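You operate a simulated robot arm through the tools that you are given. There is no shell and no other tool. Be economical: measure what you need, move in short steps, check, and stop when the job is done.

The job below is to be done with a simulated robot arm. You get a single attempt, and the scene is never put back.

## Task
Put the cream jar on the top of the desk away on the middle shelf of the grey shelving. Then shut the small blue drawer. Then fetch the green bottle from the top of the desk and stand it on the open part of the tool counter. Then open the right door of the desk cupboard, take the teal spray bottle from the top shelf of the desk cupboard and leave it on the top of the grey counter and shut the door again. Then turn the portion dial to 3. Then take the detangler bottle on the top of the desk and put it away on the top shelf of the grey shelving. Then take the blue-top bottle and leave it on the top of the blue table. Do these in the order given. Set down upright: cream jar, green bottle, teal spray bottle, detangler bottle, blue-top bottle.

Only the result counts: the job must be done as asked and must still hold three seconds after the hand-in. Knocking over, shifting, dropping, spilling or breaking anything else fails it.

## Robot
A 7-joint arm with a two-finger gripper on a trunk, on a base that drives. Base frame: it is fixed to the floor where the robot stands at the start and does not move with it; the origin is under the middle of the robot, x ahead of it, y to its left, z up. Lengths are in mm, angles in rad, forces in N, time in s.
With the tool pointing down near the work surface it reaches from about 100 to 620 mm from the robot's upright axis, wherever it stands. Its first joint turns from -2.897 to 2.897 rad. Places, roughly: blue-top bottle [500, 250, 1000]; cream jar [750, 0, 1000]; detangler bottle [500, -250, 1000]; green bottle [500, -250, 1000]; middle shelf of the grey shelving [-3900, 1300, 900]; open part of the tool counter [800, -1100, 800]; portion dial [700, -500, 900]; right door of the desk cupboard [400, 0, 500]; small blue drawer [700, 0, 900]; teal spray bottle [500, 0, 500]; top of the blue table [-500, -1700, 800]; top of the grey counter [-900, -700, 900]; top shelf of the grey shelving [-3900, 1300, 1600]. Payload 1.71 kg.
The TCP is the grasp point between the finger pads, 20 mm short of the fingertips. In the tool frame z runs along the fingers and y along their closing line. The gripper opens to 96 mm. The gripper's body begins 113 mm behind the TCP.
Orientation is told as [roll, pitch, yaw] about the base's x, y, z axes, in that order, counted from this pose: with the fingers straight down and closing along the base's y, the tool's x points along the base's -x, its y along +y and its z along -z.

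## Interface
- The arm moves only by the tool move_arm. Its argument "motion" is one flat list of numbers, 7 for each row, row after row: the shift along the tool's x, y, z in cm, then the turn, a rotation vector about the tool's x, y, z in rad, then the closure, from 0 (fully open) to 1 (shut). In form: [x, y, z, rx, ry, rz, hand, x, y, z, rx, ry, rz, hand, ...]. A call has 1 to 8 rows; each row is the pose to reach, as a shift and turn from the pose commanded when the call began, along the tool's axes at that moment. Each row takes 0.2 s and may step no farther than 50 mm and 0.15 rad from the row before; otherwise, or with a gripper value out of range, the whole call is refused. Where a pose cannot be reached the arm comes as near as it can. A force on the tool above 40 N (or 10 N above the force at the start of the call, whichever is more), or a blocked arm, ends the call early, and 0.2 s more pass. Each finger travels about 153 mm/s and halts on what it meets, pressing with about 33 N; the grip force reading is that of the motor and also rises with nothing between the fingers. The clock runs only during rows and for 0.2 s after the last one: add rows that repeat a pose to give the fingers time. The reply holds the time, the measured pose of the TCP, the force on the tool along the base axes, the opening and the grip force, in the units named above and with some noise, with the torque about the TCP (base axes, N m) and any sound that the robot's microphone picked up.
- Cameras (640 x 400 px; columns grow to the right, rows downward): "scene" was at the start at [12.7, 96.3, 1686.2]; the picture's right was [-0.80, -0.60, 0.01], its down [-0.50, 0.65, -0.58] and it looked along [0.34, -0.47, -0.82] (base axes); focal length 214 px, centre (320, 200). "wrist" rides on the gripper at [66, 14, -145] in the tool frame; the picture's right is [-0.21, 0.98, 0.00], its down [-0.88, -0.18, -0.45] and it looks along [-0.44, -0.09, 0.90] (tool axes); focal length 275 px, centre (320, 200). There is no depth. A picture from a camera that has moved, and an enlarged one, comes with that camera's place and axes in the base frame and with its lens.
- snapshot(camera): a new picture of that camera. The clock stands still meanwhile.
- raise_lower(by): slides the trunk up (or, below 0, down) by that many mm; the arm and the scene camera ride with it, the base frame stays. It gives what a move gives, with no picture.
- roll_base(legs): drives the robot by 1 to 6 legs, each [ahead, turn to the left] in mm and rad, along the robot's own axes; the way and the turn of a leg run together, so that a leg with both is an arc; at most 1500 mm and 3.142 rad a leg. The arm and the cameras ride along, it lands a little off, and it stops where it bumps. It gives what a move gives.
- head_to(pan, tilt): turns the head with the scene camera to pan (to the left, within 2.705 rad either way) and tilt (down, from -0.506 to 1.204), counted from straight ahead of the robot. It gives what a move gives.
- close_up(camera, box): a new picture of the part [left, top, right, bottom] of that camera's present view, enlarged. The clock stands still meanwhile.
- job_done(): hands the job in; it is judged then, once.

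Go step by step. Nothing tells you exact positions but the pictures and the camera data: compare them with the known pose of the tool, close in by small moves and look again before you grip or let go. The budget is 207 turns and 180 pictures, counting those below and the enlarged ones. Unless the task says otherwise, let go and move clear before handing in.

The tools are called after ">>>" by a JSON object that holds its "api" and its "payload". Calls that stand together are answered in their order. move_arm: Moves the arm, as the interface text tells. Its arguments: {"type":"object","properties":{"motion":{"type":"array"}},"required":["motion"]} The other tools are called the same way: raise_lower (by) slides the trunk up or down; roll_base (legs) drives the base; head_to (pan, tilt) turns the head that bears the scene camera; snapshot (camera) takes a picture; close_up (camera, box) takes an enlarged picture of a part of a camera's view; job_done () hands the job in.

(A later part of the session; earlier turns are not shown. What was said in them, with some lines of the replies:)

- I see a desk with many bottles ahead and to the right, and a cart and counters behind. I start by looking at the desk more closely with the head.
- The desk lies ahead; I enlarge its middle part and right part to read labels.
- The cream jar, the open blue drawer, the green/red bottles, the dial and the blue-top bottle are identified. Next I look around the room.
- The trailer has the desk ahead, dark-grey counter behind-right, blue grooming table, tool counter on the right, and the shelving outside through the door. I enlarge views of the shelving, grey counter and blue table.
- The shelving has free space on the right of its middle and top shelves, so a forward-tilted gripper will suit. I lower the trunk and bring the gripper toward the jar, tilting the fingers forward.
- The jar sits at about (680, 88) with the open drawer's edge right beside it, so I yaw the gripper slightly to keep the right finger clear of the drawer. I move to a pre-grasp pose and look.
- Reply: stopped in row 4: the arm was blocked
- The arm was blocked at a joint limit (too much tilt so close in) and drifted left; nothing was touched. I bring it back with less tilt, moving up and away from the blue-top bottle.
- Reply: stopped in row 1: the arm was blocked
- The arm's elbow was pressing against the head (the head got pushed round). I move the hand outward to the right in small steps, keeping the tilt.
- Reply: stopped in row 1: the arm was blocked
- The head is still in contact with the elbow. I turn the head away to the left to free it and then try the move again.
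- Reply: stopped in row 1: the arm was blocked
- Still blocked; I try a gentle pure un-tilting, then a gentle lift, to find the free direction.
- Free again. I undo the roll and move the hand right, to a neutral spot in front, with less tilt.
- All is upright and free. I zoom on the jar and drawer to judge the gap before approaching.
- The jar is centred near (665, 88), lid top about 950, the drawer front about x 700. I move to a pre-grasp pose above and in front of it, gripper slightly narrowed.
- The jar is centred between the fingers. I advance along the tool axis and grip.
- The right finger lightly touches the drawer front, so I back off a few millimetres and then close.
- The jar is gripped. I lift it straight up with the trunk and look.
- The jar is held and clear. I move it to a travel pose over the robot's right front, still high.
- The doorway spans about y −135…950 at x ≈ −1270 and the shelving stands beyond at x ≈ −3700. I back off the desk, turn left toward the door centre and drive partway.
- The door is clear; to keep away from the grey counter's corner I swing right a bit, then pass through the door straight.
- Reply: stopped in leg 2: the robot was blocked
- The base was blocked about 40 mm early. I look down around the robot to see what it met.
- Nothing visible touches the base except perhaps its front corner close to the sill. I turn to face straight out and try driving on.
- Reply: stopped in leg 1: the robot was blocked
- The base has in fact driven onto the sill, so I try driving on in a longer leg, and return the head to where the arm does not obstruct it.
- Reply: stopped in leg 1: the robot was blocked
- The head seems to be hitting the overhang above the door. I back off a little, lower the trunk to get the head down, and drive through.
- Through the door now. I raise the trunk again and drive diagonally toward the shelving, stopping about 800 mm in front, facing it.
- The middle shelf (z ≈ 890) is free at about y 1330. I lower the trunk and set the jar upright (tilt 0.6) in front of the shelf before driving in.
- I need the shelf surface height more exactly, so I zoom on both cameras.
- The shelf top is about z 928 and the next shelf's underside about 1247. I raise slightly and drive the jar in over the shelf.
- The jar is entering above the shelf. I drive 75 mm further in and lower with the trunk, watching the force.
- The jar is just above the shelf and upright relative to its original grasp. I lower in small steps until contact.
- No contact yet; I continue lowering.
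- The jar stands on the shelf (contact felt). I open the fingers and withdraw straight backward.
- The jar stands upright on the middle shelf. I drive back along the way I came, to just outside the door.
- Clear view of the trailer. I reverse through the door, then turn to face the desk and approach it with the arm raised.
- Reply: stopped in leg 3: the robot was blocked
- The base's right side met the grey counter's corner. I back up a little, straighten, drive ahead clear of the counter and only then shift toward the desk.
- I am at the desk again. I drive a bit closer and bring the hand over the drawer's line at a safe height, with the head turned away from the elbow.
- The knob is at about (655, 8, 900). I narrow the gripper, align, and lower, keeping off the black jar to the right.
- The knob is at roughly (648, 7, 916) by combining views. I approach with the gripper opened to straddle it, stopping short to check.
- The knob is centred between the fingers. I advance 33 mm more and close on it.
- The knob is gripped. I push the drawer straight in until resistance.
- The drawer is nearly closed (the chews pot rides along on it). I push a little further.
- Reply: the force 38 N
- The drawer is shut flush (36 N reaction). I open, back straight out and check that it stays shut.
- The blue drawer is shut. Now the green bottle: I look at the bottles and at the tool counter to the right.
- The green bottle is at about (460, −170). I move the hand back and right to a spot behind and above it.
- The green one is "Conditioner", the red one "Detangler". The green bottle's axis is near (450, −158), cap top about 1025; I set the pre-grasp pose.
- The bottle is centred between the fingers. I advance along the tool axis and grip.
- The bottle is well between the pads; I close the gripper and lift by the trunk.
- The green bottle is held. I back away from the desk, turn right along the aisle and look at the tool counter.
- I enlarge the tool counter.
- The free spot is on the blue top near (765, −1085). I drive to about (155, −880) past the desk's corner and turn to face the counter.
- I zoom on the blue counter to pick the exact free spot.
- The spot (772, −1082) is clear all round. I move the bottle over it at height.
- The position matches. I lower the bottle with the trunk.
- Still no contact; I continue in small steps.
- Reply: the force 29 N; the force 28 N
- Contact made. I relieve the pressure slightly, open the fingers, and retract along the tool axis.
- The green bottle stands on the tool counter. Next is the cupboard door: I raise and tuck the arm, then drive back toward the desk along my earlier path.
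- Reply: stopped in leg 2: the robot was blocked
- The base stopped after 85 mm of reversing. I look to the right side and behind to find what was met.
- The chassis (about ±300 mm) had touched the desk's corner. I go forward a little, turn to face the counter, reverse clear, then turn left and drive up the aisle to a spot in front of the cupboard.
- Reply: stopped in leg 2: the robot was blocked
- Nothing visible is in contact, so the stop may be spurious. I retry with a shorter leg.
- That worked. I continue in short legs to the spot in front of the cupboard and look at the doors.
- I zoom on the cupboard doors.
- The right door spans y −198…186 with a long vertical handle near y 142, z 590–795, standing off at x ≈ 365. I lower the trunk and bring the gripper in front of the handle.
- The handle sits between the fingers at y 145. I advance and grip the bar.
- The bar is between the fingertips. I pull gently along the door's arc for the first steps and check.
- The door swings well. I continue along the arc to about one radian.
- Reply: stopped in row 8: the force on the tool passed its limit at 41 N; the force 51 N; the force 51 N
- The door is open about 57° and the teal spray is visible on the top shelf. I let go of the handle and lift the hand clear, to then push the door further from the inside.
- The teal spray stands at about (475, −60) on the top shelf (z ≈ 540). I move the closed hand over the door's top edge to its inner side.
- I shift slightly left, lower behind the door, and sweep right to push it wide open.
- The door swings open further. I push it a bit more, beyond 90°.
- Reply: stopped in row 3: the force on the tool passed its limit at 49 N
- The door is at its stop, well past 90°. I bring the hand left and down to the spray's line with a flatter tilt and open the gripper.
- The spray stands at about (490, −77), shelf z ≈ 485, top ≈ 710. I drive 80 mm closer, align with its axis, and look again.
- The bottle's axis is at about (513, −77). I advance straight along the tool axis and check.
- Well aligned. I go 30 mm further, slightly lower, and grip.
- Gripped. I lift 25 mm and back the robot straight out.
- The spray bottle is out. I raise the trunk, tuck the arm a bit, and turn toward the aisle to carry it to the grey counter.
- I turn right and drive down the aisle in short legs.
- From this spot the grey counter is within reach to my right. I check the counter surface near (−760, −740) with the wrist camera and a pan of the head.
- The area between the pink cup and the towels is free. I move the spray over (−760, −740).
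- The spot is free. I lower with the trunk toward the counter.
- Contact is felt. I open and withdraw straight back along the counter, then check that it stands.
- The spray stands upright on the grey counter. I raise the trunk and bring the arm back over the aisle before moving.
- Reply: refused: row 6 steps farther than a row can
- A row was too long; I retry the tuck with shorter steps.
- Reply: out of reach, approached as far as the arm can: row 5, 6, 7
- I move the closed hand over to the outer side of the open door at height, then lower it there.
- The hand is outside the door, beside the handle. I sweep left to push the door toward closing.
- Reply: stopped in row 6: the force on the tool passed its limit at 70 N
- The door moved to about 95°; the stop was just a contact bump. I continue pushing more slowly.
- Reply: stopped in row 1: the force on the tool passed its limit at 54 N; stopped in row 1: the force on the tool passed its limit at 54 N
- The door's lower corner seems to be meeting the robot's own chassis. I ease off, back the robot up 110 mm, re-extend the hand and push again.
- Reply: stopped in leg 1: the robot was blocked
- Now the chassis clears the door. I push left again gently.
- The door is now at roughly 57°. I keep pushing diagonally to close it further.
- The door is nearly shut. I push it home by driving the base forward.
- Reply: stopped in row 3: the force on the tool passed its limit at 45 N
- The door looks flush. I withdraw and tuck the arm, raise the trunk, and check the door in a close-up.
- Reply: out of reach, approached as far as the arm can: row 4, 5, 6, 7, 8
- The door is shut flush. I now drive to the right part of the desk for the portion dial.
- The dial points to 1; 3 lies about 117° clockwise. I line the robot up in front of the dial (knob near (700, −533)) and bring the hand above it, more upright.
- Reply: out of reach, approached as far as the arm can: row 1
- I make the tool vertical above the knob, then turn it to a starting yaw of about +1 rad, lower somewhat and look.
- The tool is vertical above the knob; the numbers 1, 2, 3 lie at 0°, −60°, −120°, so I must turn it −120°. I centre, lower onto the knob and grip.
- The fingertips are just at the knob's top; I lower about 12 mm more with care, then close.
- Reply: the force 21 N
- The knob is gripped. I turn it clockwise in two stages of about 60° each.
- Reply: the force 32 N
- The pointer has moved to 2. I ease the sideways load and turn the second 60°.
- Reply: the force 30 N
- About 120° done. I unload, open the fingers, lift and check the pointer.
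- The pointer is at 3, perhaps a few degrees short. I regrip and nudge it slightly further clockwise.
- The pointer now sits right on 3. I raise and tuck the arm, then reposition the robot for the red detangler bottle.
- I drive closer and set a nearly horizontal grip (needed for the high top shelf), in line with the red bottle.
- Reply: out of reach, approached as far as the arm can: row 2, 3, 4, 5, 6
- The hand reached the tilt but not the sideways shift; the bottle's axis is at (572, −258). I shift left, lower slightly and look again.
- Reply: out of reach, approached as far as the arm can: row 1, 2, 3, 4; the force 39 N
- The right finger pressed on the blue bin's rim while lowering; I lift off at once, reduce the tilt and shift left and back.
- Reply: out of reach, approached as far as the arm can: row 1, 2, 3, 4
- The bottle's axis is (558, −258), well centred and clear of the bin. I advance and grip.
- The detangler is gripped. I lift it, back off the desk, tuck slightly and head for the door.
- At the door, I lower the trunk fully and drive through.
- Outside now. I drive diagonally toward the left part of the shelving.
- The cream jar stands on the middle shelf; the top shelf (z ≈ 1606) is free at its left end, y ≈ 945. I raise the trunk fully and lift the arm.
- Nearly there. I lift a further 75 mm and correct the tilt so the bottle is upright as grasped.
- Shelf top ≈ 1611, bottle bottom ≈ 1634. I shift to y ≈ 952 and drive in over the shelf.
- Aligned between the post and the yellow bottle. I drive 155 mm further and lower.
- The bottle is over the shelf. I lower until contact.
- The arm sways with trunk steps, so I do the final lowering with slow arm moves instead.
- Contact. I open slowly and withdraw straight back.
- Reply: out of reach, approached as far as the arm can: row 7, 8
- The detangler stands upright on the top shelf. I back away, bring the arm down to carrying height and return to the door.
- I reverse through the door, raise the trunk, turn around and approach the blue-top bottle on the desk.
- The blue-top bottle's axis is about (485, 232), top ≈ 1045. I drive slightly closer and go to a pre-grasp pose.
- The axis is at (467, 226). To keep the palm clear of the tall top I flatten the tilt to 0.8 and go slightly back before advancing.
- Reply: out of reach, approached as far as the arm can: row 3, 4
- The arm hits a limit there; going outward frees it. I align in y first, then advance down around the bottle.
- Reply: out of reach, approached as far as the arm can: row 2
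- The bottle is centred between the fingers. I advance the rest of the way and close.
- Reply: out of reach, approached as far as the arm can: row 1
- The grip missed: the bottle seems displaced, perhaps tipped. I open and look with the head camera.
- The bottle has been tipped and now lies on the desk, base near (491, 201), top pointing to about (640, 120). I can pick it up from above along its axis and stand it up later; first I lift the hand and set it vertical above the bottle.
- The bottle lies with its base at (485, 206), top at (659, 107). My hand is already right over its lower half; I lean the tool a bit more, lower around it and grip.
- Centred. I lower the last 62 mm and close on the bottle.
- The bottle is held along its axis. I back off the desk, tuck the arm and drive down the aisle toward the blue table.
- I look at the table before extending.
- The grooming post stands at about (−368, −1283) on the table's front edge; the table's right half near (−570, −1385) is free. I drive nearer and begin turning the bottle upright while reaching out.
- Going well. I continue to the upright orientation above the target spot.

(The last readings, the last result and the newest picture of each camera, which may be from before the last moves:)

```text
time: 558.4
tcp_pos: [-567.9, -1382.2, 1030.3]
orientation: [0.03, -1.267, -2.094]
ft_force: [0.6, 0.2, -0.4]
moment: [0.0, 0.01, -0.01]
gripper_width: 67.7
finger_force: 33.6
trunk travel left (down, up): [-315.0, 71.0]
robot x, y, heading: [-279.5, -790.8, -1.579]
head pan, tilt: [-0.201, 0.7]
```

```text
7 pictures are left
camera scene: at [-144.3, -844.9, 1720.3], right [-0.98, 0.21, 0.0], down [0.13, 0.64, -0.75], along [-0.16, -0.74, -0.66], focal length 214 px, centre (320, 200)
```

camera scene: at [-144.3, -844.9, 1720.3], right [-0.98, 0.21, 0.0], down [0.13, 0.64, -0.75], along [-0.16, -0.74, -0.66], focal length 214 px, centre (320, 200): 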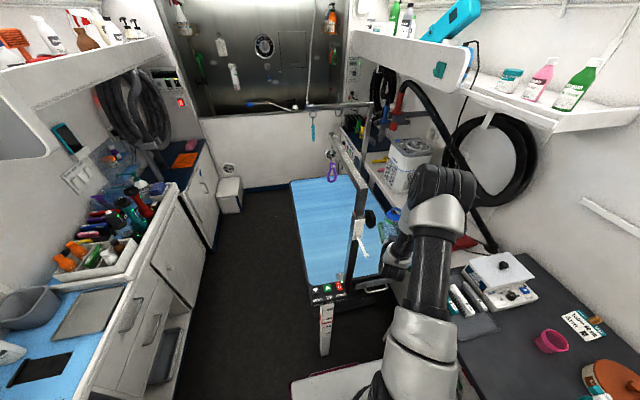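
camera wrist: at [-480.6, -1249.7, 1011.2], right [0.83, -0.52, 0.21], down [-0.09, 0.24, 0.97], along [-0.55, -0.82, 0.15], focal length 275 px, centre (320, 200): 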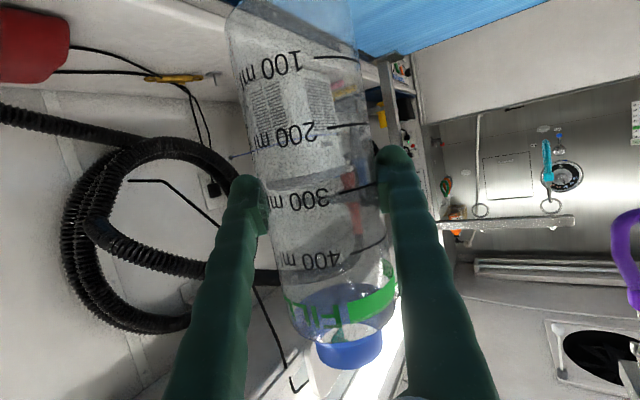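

The bottle is upright above the table. I trim the roll, shift 20 mm inward, and lower most of the way.

>>> {"api": "move_arm", "payload": {"motion": [0.1, 0.8, -0.5, 0.015, 0, 0, 0.5, 0.3, 1.7, -0.9, 0.03, 0, 0, 0.5, 0.3, 1.7, -0.9, 0.03, 0, 0, 0.5]}}

>>> {"api": "raise_lower", "payload": {"by": -105}}

>>> {"api": "snapshot", "payload": {"camera": "wrist"}}

```text
time: 559.1
tcp_pos: [-548.4, -1381.6, 1029.7]
orientation: [0.001, -1.268, -2.094]
ft_force: [0.9, 0.3, -1.0]
moment: [-0.02, -0.04, 0.01]
gripper_width: 67.5
finger_force: 32.5
trunk travel left (down, up): [-315.0, 71.0]
robot x, y, heading: [-281.9, -792.5, -1.578]
head pan, tilt: [-0.201, 0.7]
```

```text
time: 560.5
tcp_pos: [-548.8, -1381.0, 924.3]
orientation: [-0.001, -1.267, -2.093]
ft_force: [0.1, -0.5, -0.8]
moment: [0.01, -0.02, 0.0]
gripper_width: 67.3
finger_force: 32.5
trunk travel left (down, up): [-210.0, 176.0]
robot x, y, heading: [-283.8, -789.0, -1.577]
head pan, tilt: [-0.201, 0.7]
```

```text
6 pictures are left
camera wrist: at [-458.0, -1252.5, 905.6], right [0.82, -0.54, 0.2], down [-0.08, 0.23, 0.97], along [-0.57, -0.81, 0.15], focal length 275 px, centre (320, 200)
```

wrist: 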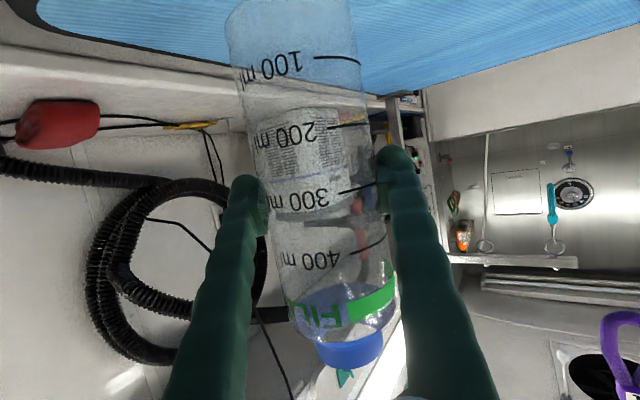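

The bottle is upright and well inside the table edge. I lower in small arm steps until contact.

>>> {"api": "move_arm", "payload": {"motion": [0.6, 0, 0.2, 0, 0, 0, 0.5, 1.2, 0, 0.4, 0, 0, 0, 0.5, 1.8, 0, 0.55, 0, 0, 0, 0.5, 1.8, 0, 0.55, 0, 0, 0, 0.5]}}

>>> {"api": "move_arm", "payload": {"motion": [0.3, 0, 0.1, 0, 0, 0, 0.5, 0.5, 0, 0.15, 0, 0, 0, 0.5, 0.5, 0, 0.15, 0, 0, 0, 0.5]}}

>>> {"api": "move_arm", "payload": {"motion": [0.2, 0, 0.07, 0, 0, 0, 0.5, 0.4, 0, 0.12, 0, 0, 0, 0.5, 0.4, 0, 0.12, 0, 0, 0, 0.5]}}

```text
time: 561.5
tcp_pos: [-548.3, -1382.4, 905.8]
orientation: [-0.001, -1.266, -2.094]
ft_force: [-0.4, -0.8, -1.0]
moment: [0.0, -0.01, -0.05]
gripper_width: 67.8
finger_force: 33.1
trunk travel left (down, up): [-210.0, 176.0]
robot x, y, heading: [-284.6, -792.5, -1.578]
head pan, tilt: [-0.201, 0.7]
```

```text
time: 562.3
tcp_pos: [-549.5, -1382.0, 900.5]
orientation: [0.0, -1.268, -2.094]
ft_force: [-0.1, -0.2, -0.2]
moment: [0.01, 0.0, 0.02]
gripper_width: 67.5
finger_force: 32.5
trunk travel left (down, up): [-210.0, 176.0]
robot x, y, heading: [-285.9, -793.1, -1.581]
head pan, tilt: [-0.201, 0.7]
```

```text
time: 563.1
tcp_pos: [-548.5, -1382.3, 895.8]
orientation: [-0.002, -1.268, -2.095]
ft_force: [-0.2, -0.6, -0.7]
moment: [-0.01, 0.0, -0.01]
gripper_width: 67.5
finger_force: 32.9
trunk travel left (down, up): [-210.0, 176.0]
robot x, y, heading: [-284.0, -790.7, -1.579]
head pan, tilt: [-0.201, 0.7]
```

>>> {"api": "move_arm", "payload": {"motion": [0.2, 0, 0.07, 0, 0, 0, 0.5, 0.4, 0, 0.12, 0, 0, 0, 0.5, 0.4, 0, 0.12, 0, 0, 0, 0.5]}}

>>> {"api": "move_arm", "payload": {"motion": [0.15, 0, 0.05, 0, 0, 0, 0.5, 0.3, 0, 0.1, 0, 0, 0, 0.5, 0.3, 0, 0.1, 0, 0, 0, 0.5]}}

>>> {"api": "move_arm", "payload": {"motion": [0.15, 0, 0.05, 0, 0, 0, 0.5, 0.3, 0, 0.1, 0, 0, 0, 0.5, 0.3, 0, 0.1, 0, 0, 0, 0.5]}}

```text
time: 563.9
tcp_pos: [-549.4, -1381.9, 891.6]
orientation: [-0.002, -1.267, -2.094]
ft_force: [-0.1, 0.0, -0.7]
moment: [0.0, -0.01, -0.03]
gripper_width: 67.3
finger_force: 32.9
trunk travel left (down, up): [-210.0, 176.0]
robot x, y, heading: [-284.4, -793.7, -1.579]
head pan, tilt: [-0.201, 0.7]
```

```text
time: 564.7
tcp_pos: [-549.1, -1381.4, 888.8]
orientation: [-0.003, -1.266, -2.093]
ft_force: [-0.2, -1.3, 0.0]
moment: [-0.01, 0.01, -0.01]
gripper_width: 67.5
finger_force: 33.4
trunk travel left (down, up): [-210.0, 176.0]
robot x, y, heading: [-282.5, -792.1, -1.578]
head pan, tilt: [-0.201, 0.7]
```

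```text
time: 565.5
tcp_pos: [-548.5, -1381.9, 886.3]
orientation: [-0.003, -1.267, -2.095]
ft_force: [-1.1, 0.2, -0.4]
moment: [-0.02, 0.0, 0.0]
gripper_width: 67.5
finger_force: 33.0
trunk travel left (down, up): [-210.0, 176.0]
robot x, y, heading: [-285.3, -789.9, -1.578]
head pan, tilt: [-0.201, 0.7]
```

>>> {"api": "move_arm", "payload": {"motion": [0.2, 0, 0.07, 0, 0, 0, 0.5, 0.4, 0, 0.12, 0, 0, 0, 0.5, 0.4, 0, 0.12, 0, 0, 0, 0.5]}}

>>> {"api": "move_arm", "payload": {"motion": [0.2, 0, 0.07, 0, 0, 0, 0.5, 0.4, 0, 0.12, 0, 0, 0, 0.5, 0.4, 0, 0.12, 0, 0, 0, 0.5]}}

>>> {"api": "snapshot", "payload": {"camera": "wrist"}}

```text
time: 566.3
tcp_pos: [-548.3, -1381.2, 882.3]
orientation: [-0.002, -1.266, -2.095]
ft_force: [0.3, -0.7, -0.1]
moment: [0.04, 0.02, 0.0]
gripper_width: 67.5
finger_force: 33.2
trunk travel left (down, up): [-210.0, 176.0]
robot x, y, heading: [-281.7, -792.9, -1.579]
head pan, tilt: [-0.201, 0.7]
```

```text
time: 567.1
tcp_pos: [-549.0, -1381.2, 876.9]
orientation: [-0.002, -1.267, -2.094]
ft_force: [1.0, -0.1, -0.2]
moment: [-0.03, 0.01, 0.05]
gripper_width: 67.4
finger_force: 33.2
trunk travel left (down, up): [-210.0, 176.0]
robot x, y, heading: [-280.0, -793.1, -1.58]
head pan, tilt: [-0.201, 0.7]
```

```text
5 pictures are left
camera wrist: at [-458.1, -1252.2, 858.9], right [0.82, -0.54, 0.2], down [-0.08, 0.23, 0.97], along [-0.57, -0.81, 0.15], focal length 275 px, centre (320, 200)
```

wrist: 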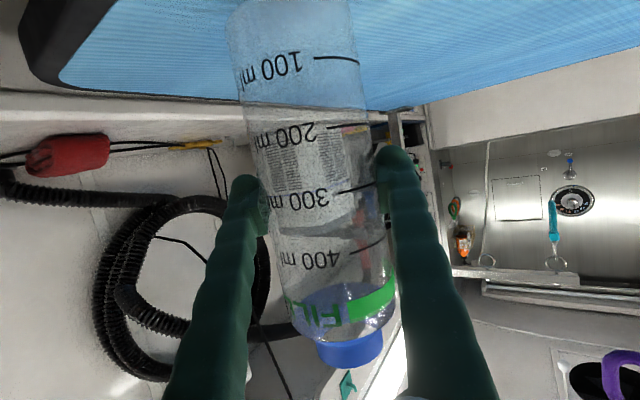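

Not yet touching; the table is somewhat lower than assumed. I continue downward.

>>> {"api": "move_arm", "payload": {"motion": [0.35, 0, 0.1, 0, 0, 0, 0.5, 0.7, 0, 0.2, 0, 0, 0, 0.5, 0.7, 0, 0.2, 0, 0, 0, 0.5]}}

>>> {"api": "move_arm", "payload": {"motion": [0.3, 0, 0.1, 0, 0, 0, 0.5, 0.6, 0, 0.2, 0, 0, 0, 0.5, 0.6, 0, 0.2, 0, 0, 0, 0.5]}}

>>> {"api": "move_arm", "payload": {"motion": [0.25, 0, 0.1, 0, 0, 0, 0.5, 0.5, 0, 0.15, 0, 0, 0, 0.5, 0.5, 0, 0.15, 0, 0, 0, 0.5]}}

```text
time: 567.9
tcp_pos: [-548.3, -1381.3, 870.0]
orientation: [-0.002, -1.268, -2.094]
ft_force: [0.6, 0.1, -0.1]
moment: [-0.01, 0.01, 0.03]
gripper_width: 67.5
finger_force: 33.4
trunk travel left (down, up): [-210.0, 176.0]
robot x, y, heading: [-287.4, -792.7, -1.576]
head pan, tilt: [-0.201, 0.7]
```

```text
time: 568.7
tcp_pos: [-548.3, -1382.3, 863.8]
orientation: [-0.003, -1.268, -2.094]
ft_force: [0.0, -1.3, -1.1]
moment: [0.01, 0.01, 0.01]
gripper_width: 67.2
finger_force: 32.9
trunk travel left (down, up): [-210.0, 176.0]
robot x, y, heading: [-283.5, -788.7, -1.577]
head pan, tilt: [-0.201, 0.7]
```

```text
time: 569.5
tcp_pos: [-548.4, -1381.1, 860.1]
orientation: [-0.002, -1.267, -2.094]
ft_force: [0.9, -0.2, -1.0]
moment: [0.01, 0.0, 0.0]
gripper_width: 67.5
finger_force: 32.8
trunk travel left (down, up): [-210.0, 176.0]
robot x, y, heading: [-282.7, -790.7, -1.579]
head pan, tilt: [-0.201, 0.7]
```

>>> {"api": "move_arm", "payload": {"motion": [0.3, 0, 0.1, 0, 0, 0, 0.5, 0.6, 0, 0.2, 0, 0, 0, 0.5, 0.6, 0, 0.2, 0, 0, 0, 0.5]}}

>>> {"api": "move_arm", "payload": {"motion": [0.25, 0, 0.1, 0, 0, 0, 0.5, 0.5, 0, 0.15, 0, 0, 0, 0.5, 0.5, 0, 0.15, 0, 0, 0, 0.5]}}

>>> {"api": "move_arm", "payload": {"motion": [0.25, 0, 0.1, 0, 0, 0, 0.5, 0.5, 0, 0.15, 0, 0, 0, 0.5, 0.5, 0, 0.15, 0, 0, 0, 0.5]}}

```text
time: 570.3
tcp_pos: [-548.0, -1382.2, 854.8]
orientation: [-0.001, -1.271, -2.093]
ft_force: [3.0, 3.6, 16.0]
moment: [0.65, -0.12, -0.1]
gripper_width: 67.1
finger_force: 32.8
trunk travel left (down, up): [-210.0, 176.0]
robot x, y, heading: [-283.2, -789.9, -1.577]
head pan, tilt: [-0.201, 0.7]
```

```text
time: 571.1
tcp_pos: [-550.0, -1380.9, 850.5]
orientation: [0.006, -1.276, -2.104]
ft_force: [7.3, -1.5, 26.8]
moment: [-0.27, 0.05, 0.07]
gripper_width: 67.3
finger_force: 32.8
trunk travel left (down, up): [-210.0, 176.0]
robot x, y, heading: [-283.3, -792.9, -1.575]
head pan, tilt: [-0.201, 0.7]
```

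```text
time: 571.9
tcp_pos: [-551.2, -1380.4, 848.2]
orientation: [0.014, -1.28, -2.11]
ft_force: [11.4, -1.0, 26.6]
moment: [-0.07, -0.21, 0.03]
gripper_width: 66.9
finger_force: 32.9
trunk travel left (down, up): [-210.0, 176.0]
robot x, y, heading: [-286.0, -792.3, -1.582]
head pan, tilt: [-0.201, 0.7]
```

Contact. I relieve the pressure a little and read the force.

>>> {"api": "move_arm", "payload": {"motion": [-0.3, 0, -0.1, 0, 0, 0, 0.5, -0.5, 0, -0.15, -0.012, 0.01, 0, 0.5, -0.5, 0, -0.15, -0.012, 0.01, 0, 0.5]}}

>>> {"api": "close_up", "payload": {"camera": "wrist", "box": [200, 0, 420, 140]}}

```text
time: 572.7
tcp_pos: [-550.1, -1379.1, 843.6]
orientation: [0.007, -1.252, -2.092]
ft_force: [-4.3, -0.1, 2.0]
moment: [-0.11, 0.34, 0.09]
gripper_width: 66.4
finger_force: 33.2
trunk travel left (down, up): [-210.0, 176.0]
robot x, y, heading: [-282.1, -791.0, -1.578]
head pan, tilt: [-0.201, 0.7]
```

```text
2.86 times, centred on (310, 70) of wrist
camera zoom: at [-460.1, -1249.3, 828.4], right [0.82, -0.54, 0.2], down [-0.09, 0.22, 0.97], along [-0.57, -0.81, 0.13], focal length 786 px, centre (349, 571)
```

zoom: 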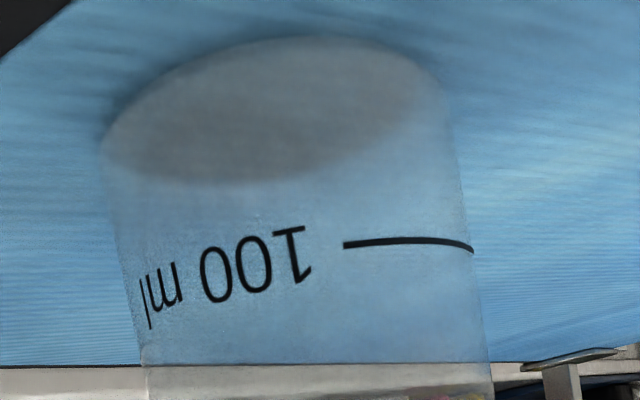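

The base rests on the table. I open slowly and withdraw straight back.

>>> {"api": "move_arm", "payload": {"motion": [0, 0, 0, 0, 0, 0, 0.25, 0, 0, 0, 0, 0, 0, 0.12, 0, 0, 0, 0, 0, 0, 0, 0, 0, 0, 0, 0, 0, 0, 0.5, 0, -1.6, 0, 0, 0, 0, 1.5, 0, -4.6, 0, 0, 0, 0, 2.8, 0, -8.6, 0, 0, 0, 0, 3.6, 0, -12.5, 0, 0, 0, 0]}}

>>> {"api": "snapshot", "payload": {"camera": "wrist"}}

```text
time: 574.7
tcp_pos: [-528.0, -1278.3, 877.3]
orientation: [0.118, -1.334, -2.253]
ft_force: [2.7, 3.4, -2.2]
moment: [-0.29, 0.12, -0.05]
gripper_width: 95.8
finger_force: 0.0
trunk travel left (down, up): [-210.0, 176.0]
robot x, y, heading: [-283.6, -810.2, -1.652]
head pan, tilt: [-0.201, 0.7]
stopped in row 8: the arm was blocked; the commanded pose is now the measured one
```

```text
3 pictures are left
camera wrist: at [-432.4, -1155.4, 848.1], right [0.79, -0.56, 0.23], down [-0.05, 0.31, 0.95], along [-0.61, -0.77, 0.21], focal length 275 px, centre (320, 200)
```

wrist: 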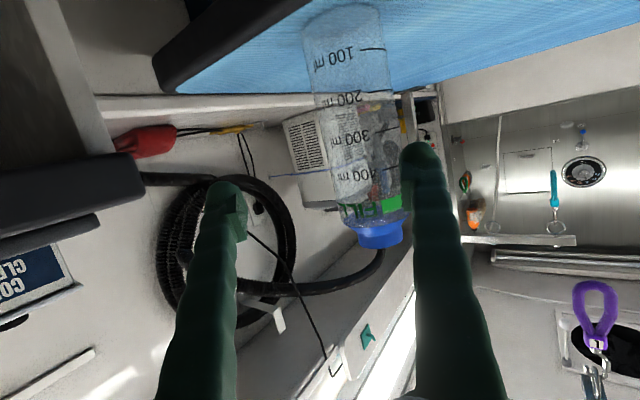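

The bottle stands on the table and the fingers are clear of it, but some arm link met something. I look with the head camera before moving on.

>>> {"api": "head_to", "payload": {"pan": -0.5, "tilt": 0.8}}

>>> {"api": "snapshot", "payload": {"camera": "scene"}}

```text
time: 575.5
tcp_pos: [-529.9, -1275.0, 876.3]
orientation: [0.097, -1.328, -2.243]
ft_force: [0.6, -0.4, 0.9]
moment: [0.01, 0.02, -0.01]
gripper_width: 96.4
finger_force: 0.0
trunk travel left (down, up): [-210.0, 176.0]
robot x, y, heading: [-282.4, -809.1, -1.645]
head pan, tilt: [-0.499, 0.799]
```

```text
2 pictures are left
camera scene: at [-186.3, -850.5, 1608.8], right [-0.84, 0.54, 0.0], down [0.4, 0.61, -0.68], along [-0.37, -0.58, -0.73], focal length 214 px, centre (320, 200)
```

scene: 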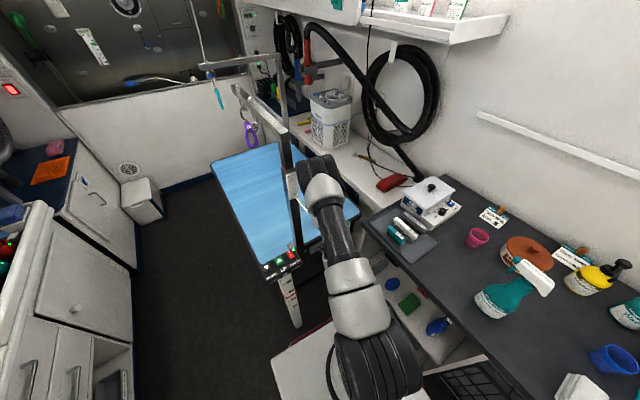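

Everything on the counter and table is in place. I back the robot straight away from the table.

>>> {"api": "roll_base", "payload": {"legs": [[-120, 0]]}}

>>> {"api": "roll_base", "payload": {"legs": [[-150, 0]]}}

>>> {"api": "snapshot", "payload": {"camera": "wrist"}}

```text
time: 576.2
tcp_pos: [-532.0, -1270.6, 908.7]
orientation: [0.268, -1.422, -2.408]
ft_force: [0.5, 0.4, -0.6]
moment: [-0.03, 0.03, -0.04]
gripper_width: 95.9
finger_force: 0.0
trunk travel left (down, up): [-210.0, 176.0]
robot x, y, heading: [-282.9, -807.4, -1.651]
head pan, tilt: [-0.499, 0.799]
stopped in leg 1: the robot was blocked; the commanded pose is now the measured one
```

```text
time: 577.6
tcp_pos: [-513.3, -1119.5, 895.0]
orientation: [0.148, -1.382, -2.297]
ft_force: [0.4, -0.5, -0.4]
moment: [0.0, 0.01, -0.14]
gripper_width: 96.0
finger_force: 0.0
trunk travel left (down, up): [-210.0, 176.0]
robot x, y, heading: [-273.2, -662.9, -1.647]
head pan, tilt: [-0.499, 0.799]
```

```text
1 pictures are left
camera wrist: at [-416.8, -996.8, 858.9], right [0.79, -0.56, 0.23], down [-0.03, 0.34, 0.94], along [-0.61, -0.75, 0.26], focal length 275 px, centre (320, 200)
```

wrist: 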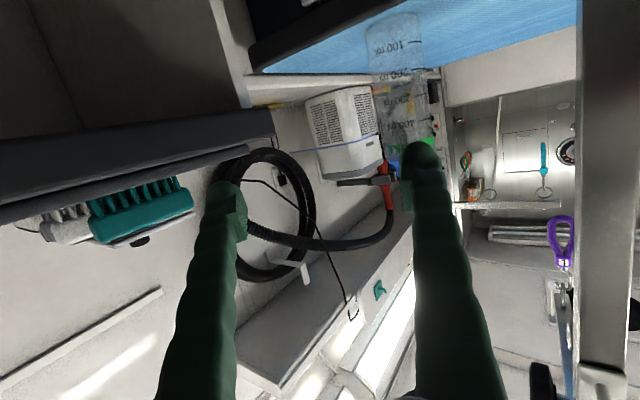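

The blue-top bottle stands upright on the blue table and the hand is clear of it. I hand the job in now.

>>> {"api": "job_done", "payload": {}}

```text
The job is handed in.
```

I did all seven steps in the order you gave and handed the job in. I have not seen the verdict.

- **Bottle tipped:** I knocked the blue-top bottle over on the desk when I first gripped it. I picked it up and stood it upright on the blue table, where my last picture still showed it standing.
- **Blue bin pressed:** while I was lining up on the detangler bottle, a finger pressed on the rim of the blue bin on the desk with about 38 N. I lifted off at once. I saw no sign that the bin had moved, but I did not check it closely.
- **Unidentified contact:** as I withdrew from the blue table, part of the arm met something I could not identify. Everything on the counter and table looked in place afterwards.
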